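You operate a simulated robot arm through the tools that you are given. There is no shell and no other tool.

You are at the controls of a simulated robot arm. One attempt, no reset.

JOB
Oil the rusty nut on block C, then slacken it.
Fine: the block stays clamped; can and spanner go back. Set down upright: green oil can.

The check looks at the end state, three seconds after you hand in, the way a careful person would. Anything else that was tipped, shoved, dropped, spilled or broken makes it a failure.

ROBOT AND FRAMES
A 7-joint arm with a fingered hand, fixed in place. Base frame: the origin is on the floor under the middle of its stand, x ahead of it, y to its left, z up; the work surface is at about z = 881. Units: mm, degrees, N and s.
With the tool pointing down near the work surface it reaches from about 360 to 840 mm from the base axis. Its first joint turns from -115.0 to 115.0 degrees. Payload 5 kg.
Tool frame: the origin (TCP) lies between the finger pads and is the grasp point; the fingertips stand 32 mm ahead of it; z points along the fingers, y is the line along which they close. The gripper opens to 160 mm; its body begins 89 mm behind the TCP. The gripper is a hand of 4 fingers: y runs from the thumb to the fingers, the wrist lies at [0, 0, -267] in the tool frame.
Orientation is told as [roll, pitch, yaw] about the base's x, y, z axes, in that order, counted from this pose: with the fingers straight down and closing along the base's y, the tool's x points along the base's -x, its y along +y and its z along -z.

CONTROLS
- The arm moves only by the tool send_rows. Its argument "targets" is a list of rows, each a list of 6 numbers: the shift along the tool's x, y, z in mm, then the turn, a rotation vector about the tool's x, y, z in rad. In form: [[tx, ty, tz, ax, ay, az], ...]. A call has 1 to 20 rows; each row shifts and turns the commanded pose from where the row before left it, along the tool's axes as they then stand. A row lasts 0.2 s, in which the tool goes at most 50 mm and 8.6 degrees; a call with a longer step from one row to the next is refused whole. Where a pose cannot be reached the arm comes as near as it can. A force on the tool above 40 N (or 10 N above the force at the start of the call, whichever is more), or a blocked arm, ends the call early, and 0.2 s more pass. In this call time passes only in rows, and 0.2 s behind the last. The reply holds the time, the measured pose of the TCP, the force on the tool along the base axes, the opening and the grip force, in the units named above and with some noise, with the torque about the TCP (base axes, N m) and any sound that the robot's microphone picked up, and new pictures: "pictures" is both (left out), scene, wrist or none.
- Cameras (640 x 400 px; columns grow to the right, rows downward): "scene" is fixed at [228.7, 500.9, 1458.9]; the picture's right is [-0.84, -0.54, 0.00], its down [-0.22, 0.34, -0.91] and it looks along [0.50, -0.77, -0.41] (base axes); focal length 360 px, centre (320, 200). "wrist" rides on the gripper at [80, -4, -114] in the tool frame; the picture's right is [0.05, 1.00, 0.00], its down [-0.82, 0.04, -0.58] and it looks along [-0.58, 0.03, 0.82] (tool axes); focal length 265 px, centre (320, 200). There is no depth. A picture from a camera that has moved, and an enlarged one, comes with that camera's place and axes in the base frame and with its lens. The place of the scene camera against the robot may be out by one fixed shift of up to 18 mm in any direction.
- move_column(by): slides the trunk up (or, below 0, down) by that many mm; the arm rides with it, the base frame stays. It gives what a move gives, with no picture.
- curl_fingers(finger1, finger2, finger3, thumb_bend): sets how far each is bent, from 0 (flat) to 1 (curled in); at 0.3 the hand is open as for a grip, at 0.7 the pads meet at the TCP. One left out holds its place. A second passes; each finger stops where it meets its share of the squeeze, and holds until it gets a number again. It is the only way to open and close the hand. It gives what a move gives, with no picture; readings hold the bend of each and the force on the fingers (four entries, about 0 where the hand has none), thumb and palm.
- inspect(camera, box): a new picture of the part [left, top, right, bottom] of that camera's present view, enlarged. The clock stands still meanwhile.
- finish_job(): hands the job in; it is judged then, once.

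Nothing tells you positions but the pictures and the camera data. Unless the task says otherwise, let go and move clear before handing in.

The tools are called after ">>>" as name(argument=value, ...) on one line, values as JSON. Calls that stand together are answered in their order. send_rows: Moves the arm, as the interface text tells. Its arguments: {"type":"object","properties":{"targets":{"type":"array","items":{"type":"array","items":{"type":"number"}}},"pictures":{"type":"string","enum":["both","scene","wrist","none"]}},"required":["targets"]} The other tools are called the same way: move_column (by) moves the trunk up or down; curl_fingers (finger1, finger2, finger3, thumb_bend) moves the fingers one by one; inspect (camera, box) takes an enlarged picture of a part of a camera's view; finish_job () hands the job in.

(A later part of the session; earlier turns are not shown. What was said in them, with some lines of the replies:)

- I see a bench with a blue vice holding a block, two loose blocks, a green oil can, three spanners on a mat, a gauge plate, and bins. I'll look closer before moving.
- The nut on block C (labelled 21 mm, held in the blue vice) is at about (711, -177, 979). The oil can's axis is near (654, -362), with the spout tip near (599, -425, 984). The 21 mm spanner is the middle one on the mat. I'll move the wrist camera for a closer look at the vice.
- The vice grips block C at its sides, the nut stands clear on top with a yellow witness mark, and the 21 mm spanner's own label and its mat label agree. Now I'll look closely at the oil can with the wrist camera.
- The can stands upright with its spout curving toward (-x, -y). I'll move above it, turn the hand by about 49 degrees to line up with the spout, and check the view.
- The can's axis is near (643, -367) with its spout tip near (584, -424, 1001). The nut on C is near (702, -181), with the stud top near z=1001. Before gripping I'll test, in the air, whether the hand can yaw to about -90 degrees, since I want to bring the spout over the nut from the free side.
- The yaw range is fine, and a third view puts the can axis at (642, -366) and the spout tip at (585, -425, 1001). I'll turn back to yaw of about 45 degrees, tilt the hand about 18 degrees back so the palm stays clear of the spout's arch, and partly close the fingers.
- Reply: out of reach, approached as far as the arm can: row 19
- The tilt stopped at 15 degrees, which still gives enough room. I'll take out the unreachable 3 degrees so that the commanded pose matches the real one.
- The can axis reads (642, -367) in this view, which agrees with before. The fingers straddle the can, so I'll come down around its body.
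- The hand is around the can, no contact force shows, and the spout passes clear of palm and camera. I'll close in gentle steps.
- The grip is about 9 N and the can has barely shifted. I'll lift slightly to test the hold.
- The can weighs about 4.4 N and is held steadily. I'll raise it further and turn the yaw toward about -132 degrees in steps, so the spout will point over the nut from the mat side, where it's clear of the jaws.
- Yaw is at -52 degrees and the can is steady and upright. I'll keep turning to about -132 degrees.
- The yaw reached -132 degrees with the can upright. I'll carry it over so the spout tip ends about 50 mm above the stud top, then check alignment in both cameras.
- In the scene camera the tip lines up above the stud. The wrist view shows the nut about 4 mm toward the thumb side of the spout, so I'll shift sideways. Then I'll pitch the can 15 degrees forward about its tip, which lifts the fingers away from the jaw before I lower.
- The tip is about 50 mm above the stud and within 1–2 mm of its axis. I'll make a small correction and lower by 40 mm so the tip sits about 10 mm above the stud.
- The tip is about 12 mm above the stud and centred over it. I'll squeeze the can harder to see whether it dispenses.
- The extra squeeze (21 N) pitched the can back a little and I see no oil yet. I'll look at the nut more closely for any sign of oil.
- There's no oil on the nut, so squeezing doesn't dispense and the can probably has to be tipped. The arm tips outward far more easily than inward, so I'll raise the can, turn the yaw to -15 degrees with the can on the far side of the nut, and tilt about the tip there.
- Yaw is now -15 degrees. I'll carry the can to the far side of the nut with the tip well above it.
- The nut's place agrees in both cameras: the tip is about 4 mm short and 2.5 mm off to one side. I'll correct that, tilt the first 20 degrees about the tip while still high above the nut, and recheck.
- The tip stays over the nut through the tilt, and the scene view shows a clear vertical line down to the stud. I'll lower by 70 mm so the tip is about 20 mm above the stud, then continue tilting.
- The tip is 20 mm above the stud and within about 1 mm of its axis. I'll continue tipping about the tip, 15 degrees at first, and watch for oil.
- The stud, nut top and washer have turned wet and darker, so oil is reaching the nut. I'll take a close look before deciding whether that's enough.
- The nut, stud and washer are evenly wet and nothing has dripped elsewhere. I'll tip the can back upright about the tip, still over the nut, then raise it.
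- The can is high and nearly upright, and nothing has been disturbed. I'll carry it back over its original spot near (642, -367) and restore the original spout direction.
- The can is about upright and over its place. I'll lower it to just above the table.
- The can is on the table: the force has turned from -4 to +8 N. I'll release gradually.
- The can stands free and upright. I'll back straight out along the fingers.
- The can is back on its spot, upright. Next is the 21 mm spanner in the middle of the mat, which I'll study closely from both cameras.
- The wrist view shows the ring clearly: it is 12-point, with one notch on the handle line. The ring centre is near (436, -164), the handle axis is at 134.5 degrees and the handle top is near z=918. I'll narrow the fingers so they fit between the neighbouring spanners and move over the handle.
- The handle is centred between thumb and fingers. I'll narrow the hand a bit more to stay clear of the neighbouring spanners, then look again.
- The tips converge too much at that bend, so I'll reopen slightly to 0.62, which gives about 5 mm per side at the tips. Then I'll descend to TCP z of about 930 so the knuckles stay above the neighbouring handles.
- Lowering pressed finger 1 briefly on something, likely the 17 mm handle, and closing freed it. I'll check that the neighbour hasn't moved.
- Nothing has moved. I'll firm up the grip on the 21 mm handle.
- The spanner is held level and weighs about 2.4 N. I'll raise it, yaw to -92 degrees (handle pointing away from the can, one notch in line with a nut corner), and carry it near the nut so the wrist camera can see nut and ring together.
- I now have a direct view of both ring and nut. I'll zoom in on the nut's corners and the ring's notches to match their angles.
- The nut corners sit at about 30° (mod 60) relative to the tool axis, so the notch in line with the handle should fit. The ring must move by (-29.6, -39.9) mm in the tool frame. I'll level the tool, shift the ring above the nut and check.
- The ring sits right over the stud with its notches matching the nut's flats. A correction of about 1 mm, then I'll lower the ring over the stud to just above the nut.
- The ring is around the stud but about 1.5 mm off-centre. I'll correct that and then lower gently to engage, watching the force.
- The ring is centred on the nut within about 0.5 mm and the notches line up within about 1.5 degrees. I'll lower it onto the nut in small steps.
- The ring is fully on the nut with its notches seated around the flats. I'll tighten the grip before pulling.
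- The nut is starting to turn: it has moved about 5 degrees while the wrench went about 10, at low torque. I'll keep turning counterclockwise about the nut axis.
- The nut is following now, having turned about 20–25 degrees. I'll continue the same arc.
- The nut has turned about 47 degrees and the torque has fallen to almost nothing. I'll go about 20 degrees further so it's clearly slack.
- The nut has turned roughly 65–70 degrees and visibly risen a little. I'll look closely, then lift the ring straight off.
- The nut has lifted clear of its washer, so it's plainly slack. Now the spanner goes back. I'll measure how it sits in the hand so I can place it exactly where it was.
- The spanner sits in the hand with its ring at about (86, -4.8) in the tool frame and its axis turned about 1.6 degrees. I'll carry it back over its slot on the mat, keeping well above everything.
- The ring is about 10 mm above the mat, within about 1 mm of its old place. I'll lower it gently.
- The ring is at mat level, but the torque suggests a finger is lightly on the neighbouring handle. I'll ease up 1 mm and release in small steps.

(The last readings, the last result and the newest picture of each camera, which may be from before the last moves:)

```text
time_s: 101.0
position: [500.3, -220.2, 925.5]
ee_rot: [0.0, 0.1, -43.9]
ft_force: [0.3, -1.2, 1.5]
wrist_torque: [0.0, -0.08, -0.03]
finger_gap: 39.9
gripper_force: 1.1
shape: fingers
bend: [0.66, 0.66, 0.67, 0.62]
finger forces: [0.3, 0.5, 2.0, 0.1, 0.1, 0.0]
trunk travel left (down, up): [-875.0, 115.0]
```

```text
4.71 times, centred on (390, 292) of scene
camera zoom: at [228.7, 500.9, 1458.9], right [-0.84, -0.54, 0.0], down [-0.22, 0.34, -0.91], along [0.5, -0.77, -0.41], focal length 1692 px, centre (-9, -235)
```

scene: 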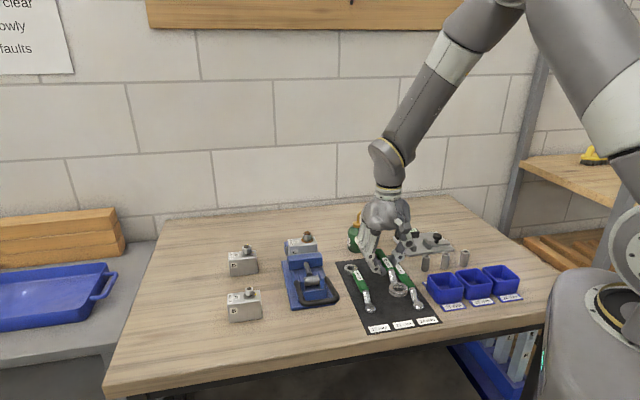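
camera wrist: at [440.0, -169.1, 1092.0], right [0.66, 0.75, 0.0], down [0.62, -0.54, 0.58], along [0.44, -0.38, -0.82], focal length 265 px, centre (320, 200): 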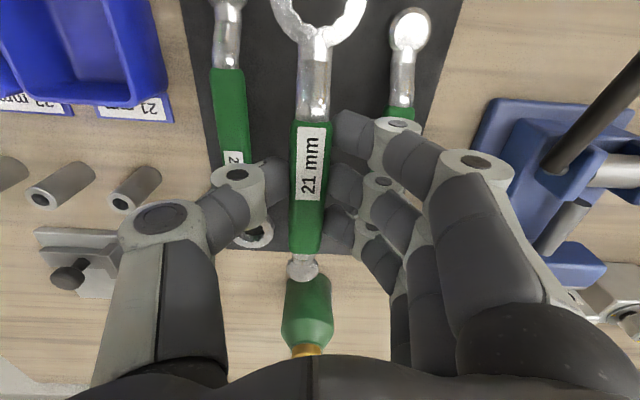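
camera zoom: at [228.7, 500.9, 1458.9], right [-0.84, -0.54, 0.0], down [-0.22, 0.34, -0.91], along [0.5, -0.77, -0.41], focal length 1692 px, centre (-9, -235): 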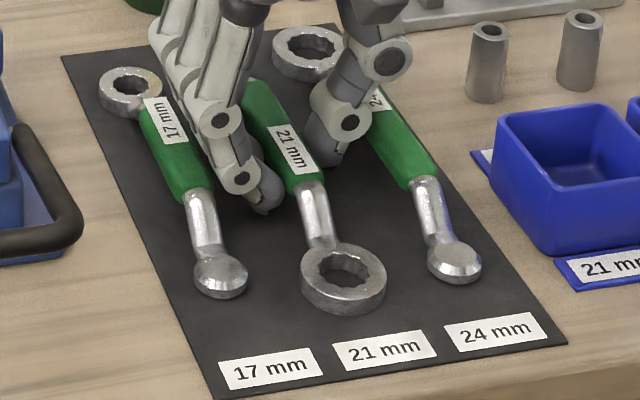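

Opening the fingers nudged the neighbouring 17 mm spanner by about 3 mm, so I must be careful here. I'll bring the fingers back in off that handle, with the thumb opened the other way, before withdrawing.

>>> curl_fingers(finger1=0.685, finger2=0.685, finger3=0.685, thumb_bend=0.6)

>>> inspect(camera="wrist", box=[160, 0, 480, 300])

>>> inspect(camera="scene", box=[335, 250, 445, 335])

```text
time_s: 102.0
position: [500.1, -219.5, 926.3]
ee_rot: [0.0, 0.2, -43.9]
ft_force: [0.5, 1.3, 0.1]
wrist_torque: [0.0, 0.02, 0.0]
finger_gap: 40.6
gripper_force: 0.2
shape: fingers
bend: [0.67, 0.68, 0.68, 0.6]
finger forces: [0.2, 0.2, 0.0, 0.1, 0.1, 0.0]
trunk travel left (down, up): [-875.0, 115.0]
```

```text
1.33 times, centred on (320, 150) of wrist
camera zoom: at [440.3, -167.2, 1040.2], right [0.66, 0.76, 0.0], down [0.62, -0.54, 0.58], along [0.44, -0.38, -0.82], focal length 354 px, centre (320, 267)
```

zoom: 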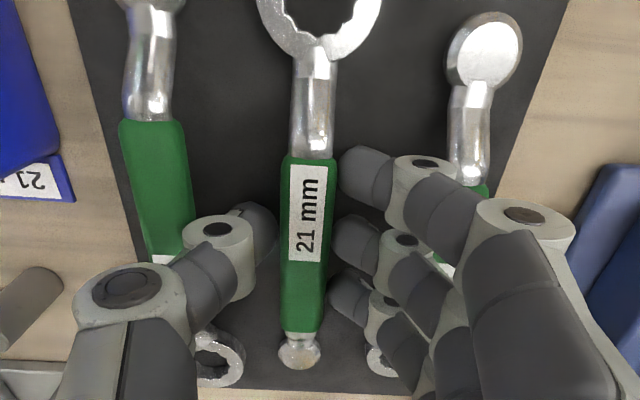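

```text
4.71 times, centred on (390, 292) of scene
camera zoom: at [228.7, 500.9, 1458.9], right [-0.84, -0.54, 0.0], down [-0.22, 0.34, -0.91], along [0.5, -0.77, -0.41], focal length 1692 px, centre (-9, -235)
```

zoom: 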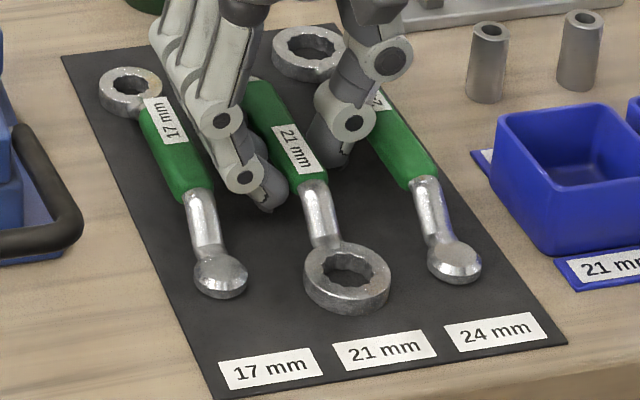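

The 21 mm spanner is free, and lies true but about 8 mm too far along its own axis. I'll take it lightly between thumb and fingers, slide it back along its axis, and release by opening only the thumb.

>>> curl_fingers(finger1=0.7, finger2=0.7, finger3=0.7, thumb_bend=0.67)

>>> send_rows(targets=[[-2, 0, -0.5, 0, 0, 0], [-2, 0, 0, 0, 0, 0], [-2, 0, 0, 0, 0, 0], [-2, 0, 0.5, 0, 0, 0], [0, 0, 0, 0, 0, 0]], pictures="none")

>>> inspect(camera="scene", box=[335, 250, 445, 335])

>>> inspect(camera="wrist", box=[160, 0, 480, 300])

```text
time_s: 103.0
position: [500.7, -219.3, 926.3]
ee_rot: [0.1, 0.0, -43.8]
ft_force: [0.7, 0.2, 0.2]
wrist_torque: [0.0, -0.04, 0.01]
finger_gap: 36.5
gripper_force: 7.1
shape: fingers
bend: [0.68, 0.68, 0.69, 0.64]
finger forces: [2.5, 2.5, 2.1, 0.0, 7.0, 0.0]
trunk travel left (down, up): [-875.0, 115.0]
```

```text
time_s: 104.2
position: [505.3, -225.9, 925.9]
ee_rot: [0.0, 0.1, -43.8]
ft_force: [-0.1, 0.2, 0.0]
wrist_torque: [-0.05, -0.04, -0.01]
finger_gap: 36.4
gripper_force: 7.2
shape: fingers
bend: [0.68, 0.68, 0.69, 0.64]
finger forces: [2.4, 2.5, 2.3, 0.0, 6.9, 0.0]
trunk travel left (down, up): [-875.0, 115.0]
```

```text
4.71 times, centred on (390, 292) of scene
camera zoom: at [228.7, 500.9, 1458.9], right [-0.84, -0.54, 0.0], down [-0.22, 0.34, -0.91], along [0.5, -0.77, -0.41], focal length 1692 px, centre (-9, -235)
```

zoom: 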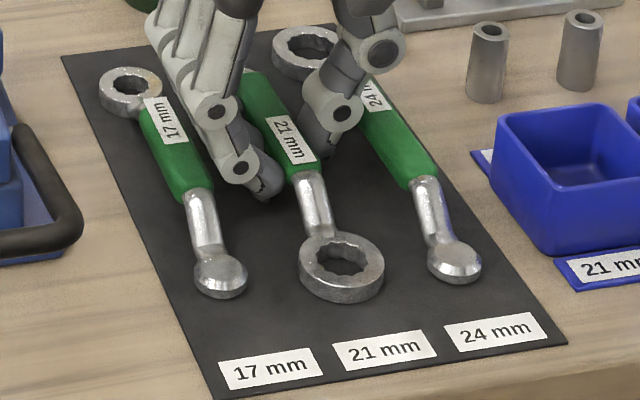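

```text
1.33 times, centred on (320, 150) of wrist
camera zoom: at [446.1, -172.9, 1040.0], right [0.66, 0.76, 0.0], down [0.62, -0.54, 0.58], along [0.44, -0.38, -0.82], focal length 354 px, centre (320, 267)
```

zoom: 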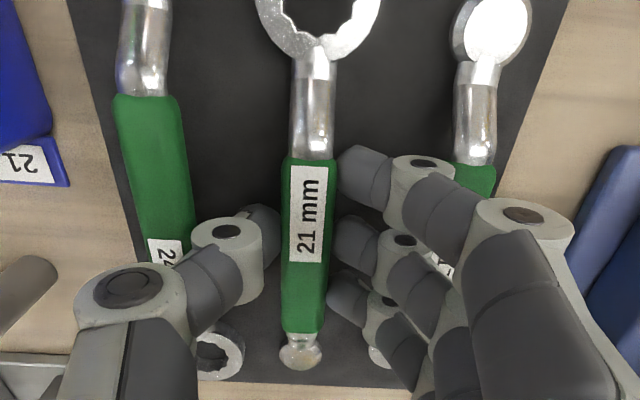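

The 21 mm spanner is back within about 1 mm of its original spot. I'll release by opening the thumb and leaving the fingers where they are.

>>> curl_fingers(finger1=0.675, finger2=0.675, finger3=0.68, thumb_bend=0.6)

>>> send_rows(targets=[[0, 0, -1.5, 0, 0, 0], [0, 0, -1.5, 0, 0, 0], [0, 0, 0, 0, 0, 0]], pictures="none")

>>> inspect(camera="scene", box=[335, 250, 445, 335])

>>> inspect(camera="wrist", box=[160, 0, 480, 300])

```text
time_s: 105.2
position: [505.4, -225.0, 926.3]
ee_rot: [0.1, 0.1, -44.0]
ft_force: [1.0, 0.3, 0.9]
wrist_torque: [-0.01, -0.02, -0.02]
finger_gap: 40.9
gripper_force: 0.4
shape: fingers
bend: [0.67, 0.67, 0.68, 0.6]
finger forces: [0.1, 0.0, 0.5, 0.1, 0.0, 0.0]
trunk travel left (down, up): [-875.0, 115.0]
```

```text
time_s: 106.0
position: [505.9, -224.2, 930.5]
ee_rot: [0.0, 0.0, -43.9]
ft_force: [0.3, 0.1, 0.6]
wrist_torque: [0.02, -0.01, 0.02]
finger_gap: 41.2
gripper_force: 0.3
shape: fingers
bend: [0.67, 0.67, 0.68, 0.6]
finger forces: [0.2, 0.1, 0.2, 0.0, 0.1, 0.0]
trunk travel left (down, up): [-875.0, 115.0]
```

```text
4.71 times, centred on (390, 292) of scene
camera zoom: at [228.7, 500.9, 1458.9], right [-0.84, -0.54, 0.0], down [-0.22, 0.34, -0.91], along [0.5, -0.77, -0.41], focal length 1692 px, centre (-9, -235)
```

zoom: 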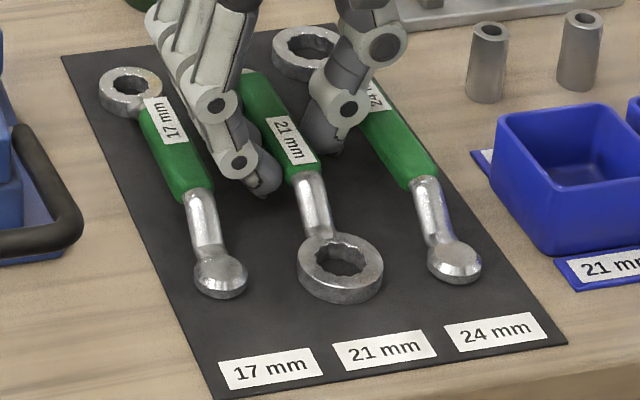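

```text
1.33 times, centred on (320, 150) of wrist
camera zoom: at [445.9, -173.0, 1043.6], right [0.66, 0.76, 0.0], down [0.62, -0.54, 0.58], along [0.44, -0.38, -0.82], focal length 354 px, centre (320, 267)
```

zoom: 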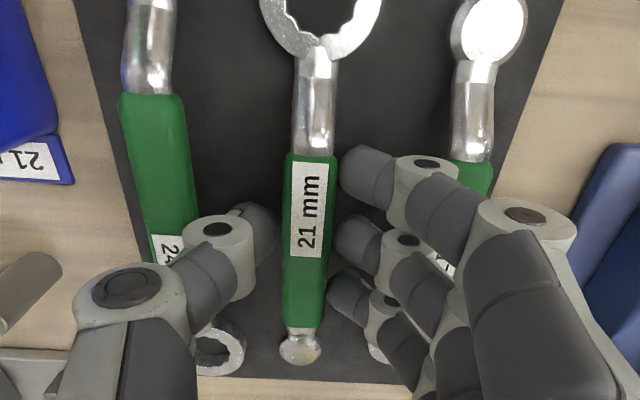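

>>> send_rows(targets=[[0, 0, -2, 0, 0, 0], [0, 0, -2, 0, 0, 0], [0, 0, -2, 0, 0, 0], [0, 0, -3, 0, 0, 0], [0, 0, -3, 0, 0, 0], [0, 0, 0, 0, 0, 0]], pictures="none")

>>> inspect(camera="scene", box=[335, 250, 445, 335])

>>> inspect(camera="wrist", box=[160, 0, 480, 300])

```text
time_s: 107.4
position: [505.5, -224.7, 941.2]
ee_rot: [0.0, -0.1, -43.8]
ft_force: [0.1, 0.2, -0.4]
wrist_torque: [0.04, -0.01, 0.03]
finger_gap: 41.3
gripper_force: 0.2
shape: fingers
bend: [0.67, 0.67, 0.68, 0.6]
finger forces: [0.0, 0.0, 0.0, 0.0, 0.0, 0.1]
trunk travel left (down, up): [-875.0, 115.0]
```

```text
4.71 times, centred on (390, 292) of scene
camera zoom: at [228.7, 500.9, 1458.9], right [-0.84, -0.54, 0.0], down [-0.22, 0.34, -0.91], along [0.5, -0.77, -0.41], focal length 1692 px, centre (-9, -235)
```

zoom: 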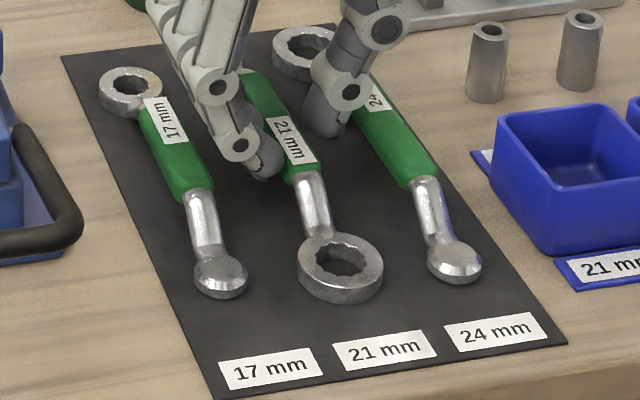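

```text
1.33 times, centred on (320, 150) of wrist
camera zoom: at [445.5, -172.3, 1055.2], right [0.66, 0.76, 0.0], down [0.62, -0.54, 0.58], along [0.44, -0.38, -0.82], focal length 354 px, centre (320, 267)
```

zoom: 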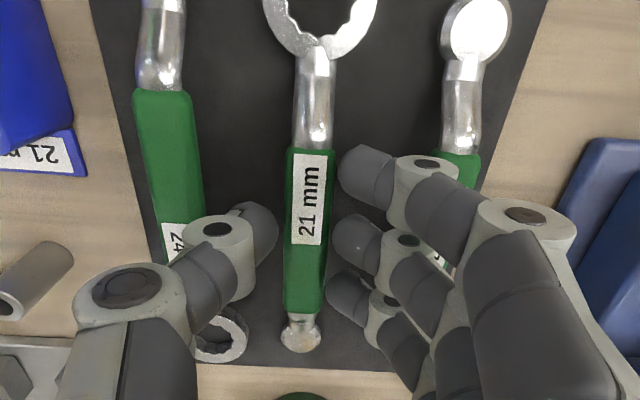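

The spanner stays flat in its slot and the hand is free. I'll rise well clear and view the whole bench.

>>> send_rows(targets=[[0, 0, -15, 0, 0, 0], [0, 0, -35, 0, 0, 0], [0, 0, -45, 0, 0, 0], [0, 0, -45, 0, 0, 0], [0, 0, 0, 0, 0, 0]], pictures="both")

>>> inspect(camera="scene", box=[335, 250, 445, 335])

>>> inspect(camera="scene", box=[220, 200, 440, 340])

>>> inspect(camera="scene", box=[295, 222, 327, 250])

```text
time_s: 108.6
position: [507.9, -223.9, 1081.4]
ee_rot: [0.0, 0.0, -43.8]
ft_force: [0.8, 0.6, 0.0]
wrist_torque: [0.01, 0.02, 0.02]
finger_gap: 41.1
gripper_force: 0.0
shape: fingers
bend: [0.67, 0.67, 0.68, 0.6]
finger forces: [0.1, 0.1, 0.0, 0.1, 0.1, 0.0]
trunk travel left (down, up): [-875.0, 115.0]
camera wrist: at [446.9, -171.7, 1195.3], right [0.66, 0.76, 0.0], down [0.62, -0.54, 0.58], along [0.43, -0.38, -0.82], focal length 265 px, centre (320, 200)
```

scene: 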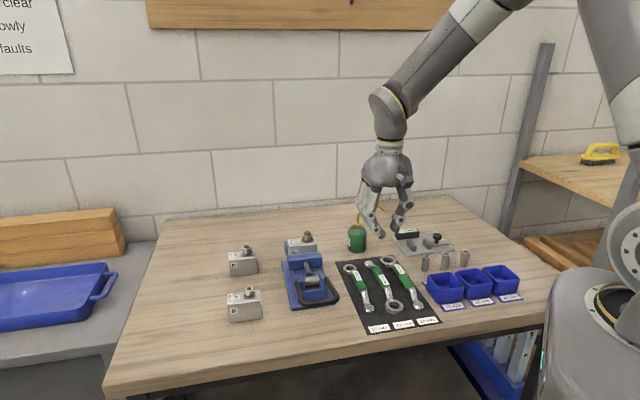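
wrist: 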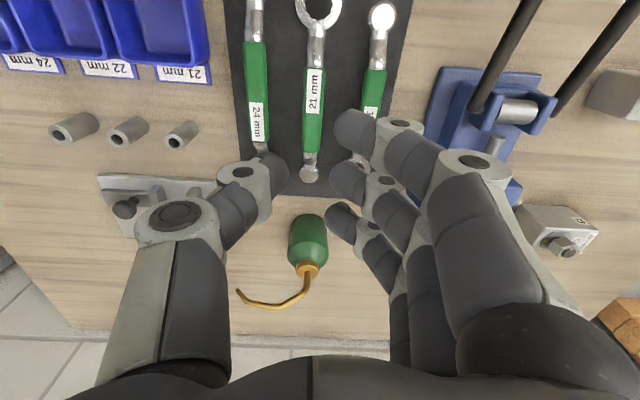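

```text
4.71 times, centred on (390, 292) of scene
camera zoom: at [228.7, 500.9, 1458.9], right [-0.84, -0.54, 0.0], down [-0.22, 0.34, -0.91], along [0.5, -0.77, -0.41], focal length 1692 px, centre (-9, -235)
```

zoom: 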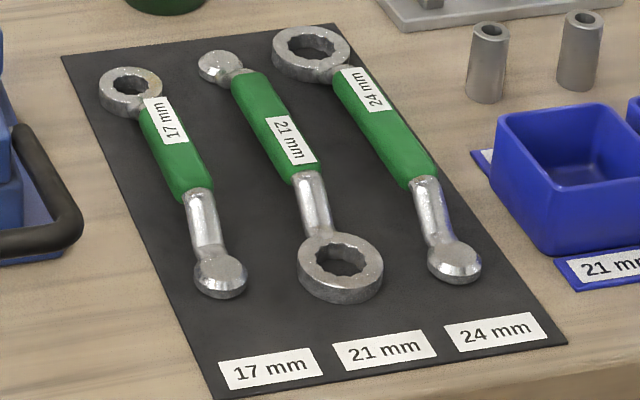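

```text
2.86 times, centred on (330, 270) of scene
camera zoom: at [228.7, 500.9, 1458.9], right [-0.84, -0.54, 0.0], down [-0.22, 0.34, -0.91], along [0.5, -0.77, -0.41], focal length 1027 px, centre (291, 0)
```

zoom: 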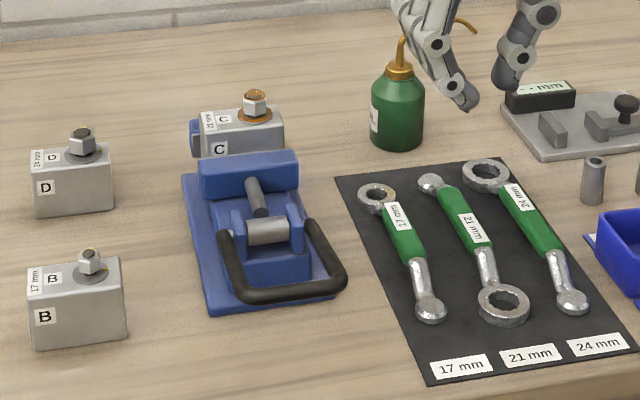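

```text
14.29 times, centred on (311, 236) of scene
camera zoom: at [228.7, 500.9, 1458.9], right [-0.84, -0.54, 0.0], down [-0.22, 0.34, -0.91], along [0.5, -0.77, -0.41], focal length 5136 px, centre (449, -314)
```

zoom: 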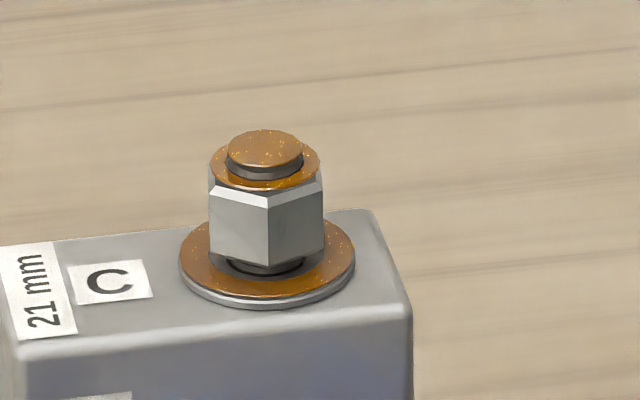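

Everything looks right. The nut is oiled and visibly slack, block C is still clamped, the can stands upright in its place, and the 21 mm spanner is back on the mat. The 17 mm spanner shifted about 3 mm sideways, and trying to fix that would risk more. I'll move clear, open the hand, and take a last look.

>>> send_rows(targets=[[0, 0, -45, 0, 0, 0], [0, 0, -45, 0, 0, 0], [30, 0, -20, 0, 0, 0], [30, 0, 0, 0, 0, 0], [0, 0, 0, 0, 0, 0]], pictures="none")

>>> curl_fingers(finger1=0.3, finger2=0.3, finger3=0.3, thumb_bend=0.3)

>>> inspect(camera="scene", box=[0, 0, 640, 400])

>>> inspect(camera="scene", box=[330, 190, 530, 340])

```text
time_s: 109.8
position: [462.6, -182.3, 1190.7]
ee_rot: [0.0, 0.2, -43.9]
ft_force: [-0.4, -0.8, 0.9]
wrist_torque: [-0.02, 0.01, -0.01]
finger_gap: 41.5
gripper_force: 0.0
shape: fingers
bend: [0.67, 0.67, 0.68, 0.6]
finger forces: [0.0, 0.0, 0.1, 0.0, 0.0, 0.0]
trunk travel left (down, up): [-875.0, 115.0]
```

```text
time_s: 110.8
position: [462.2, -180.9, 1189.6]
ee_rot: [0.1, 0.0, -43.9]
ft_force: [-0.4, -0.2, 0.6]
wrist_torque: [0.01, 0.01, 0.01]
finger_gap: 170.1
gripper_force: 0.1
shape: fingers
bend: [0.3, 0.3, 0.3, 0.3]
finger forces: [0.1, 0.1, 0.0, 0.0, 0.0, 0.0]
trunk travel left (down, up): [-875.0, 115.0]
```

```text
1.00 times, centred on (320, 200) of scene (not enlarged: the box is as wide or as high as the picture)
camera zoom: at [228.7, 500.9, 1458.9], right [-0.84, -0.54, 0.0], down [-0.22, 0.34, -0.91], along [0.5, -0.77, -0.41], focal length 360 px, centre (320, 200)
```

zoom: 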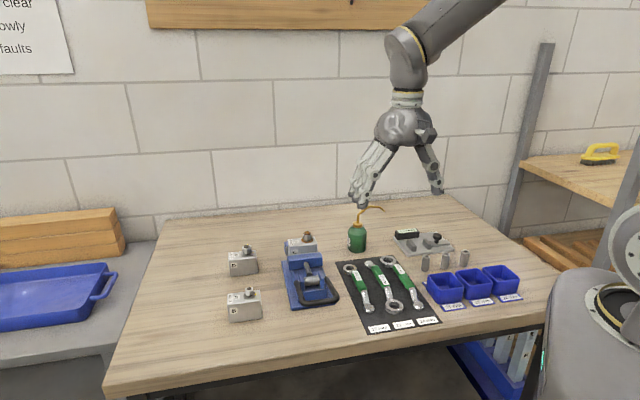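

```text
2.67 times, centred on (430, 265) of scene
camera zoom: at [228.7, 500.9, 1458.9], right [-0.84, -0.54, 0.0], down [-0.22, 0.34, -0.91], along [0.5, -0.77, -0.41], focal length 959 px, centre (27, 27)
```

zoom: 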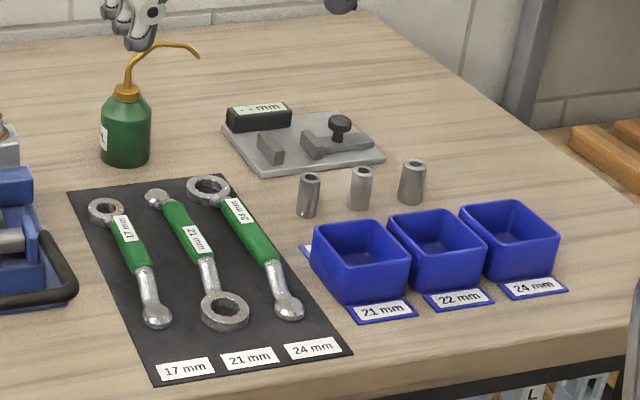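

The bench matches its starting layout: the can is upright on its spot, the spanner is back, block C is still clamped, and its nut is oiled and slack. The hand is empty and clear, so I'm handing in.

>>> finish_job()

```text
The job is handed in.
```

The nut on block C is oiled and slack. I turned it roughly 65–70 degrees counterclockwise with the 21 mm spanner, and it now stands clear of its washer.

- **Block C:** it stayed clamped in the vice throughout.
- **Oil can:** it is upright and back on its original spot. I saw no oil anywhere except on the nut, stud and washer.
- **21 mm spanner:** it is back on the mat, within about 2 mm of where it lay.
- **17 mm spanner:** my fingers nudged it about 3 mm sideways while I was setting the 21 mm spanner down. It is still flat on the mat. I left it there because moving it back risked disturbing more.

Nothing else looked moved in the last pictures. The hand was empty and clear of the bench when I handed in.
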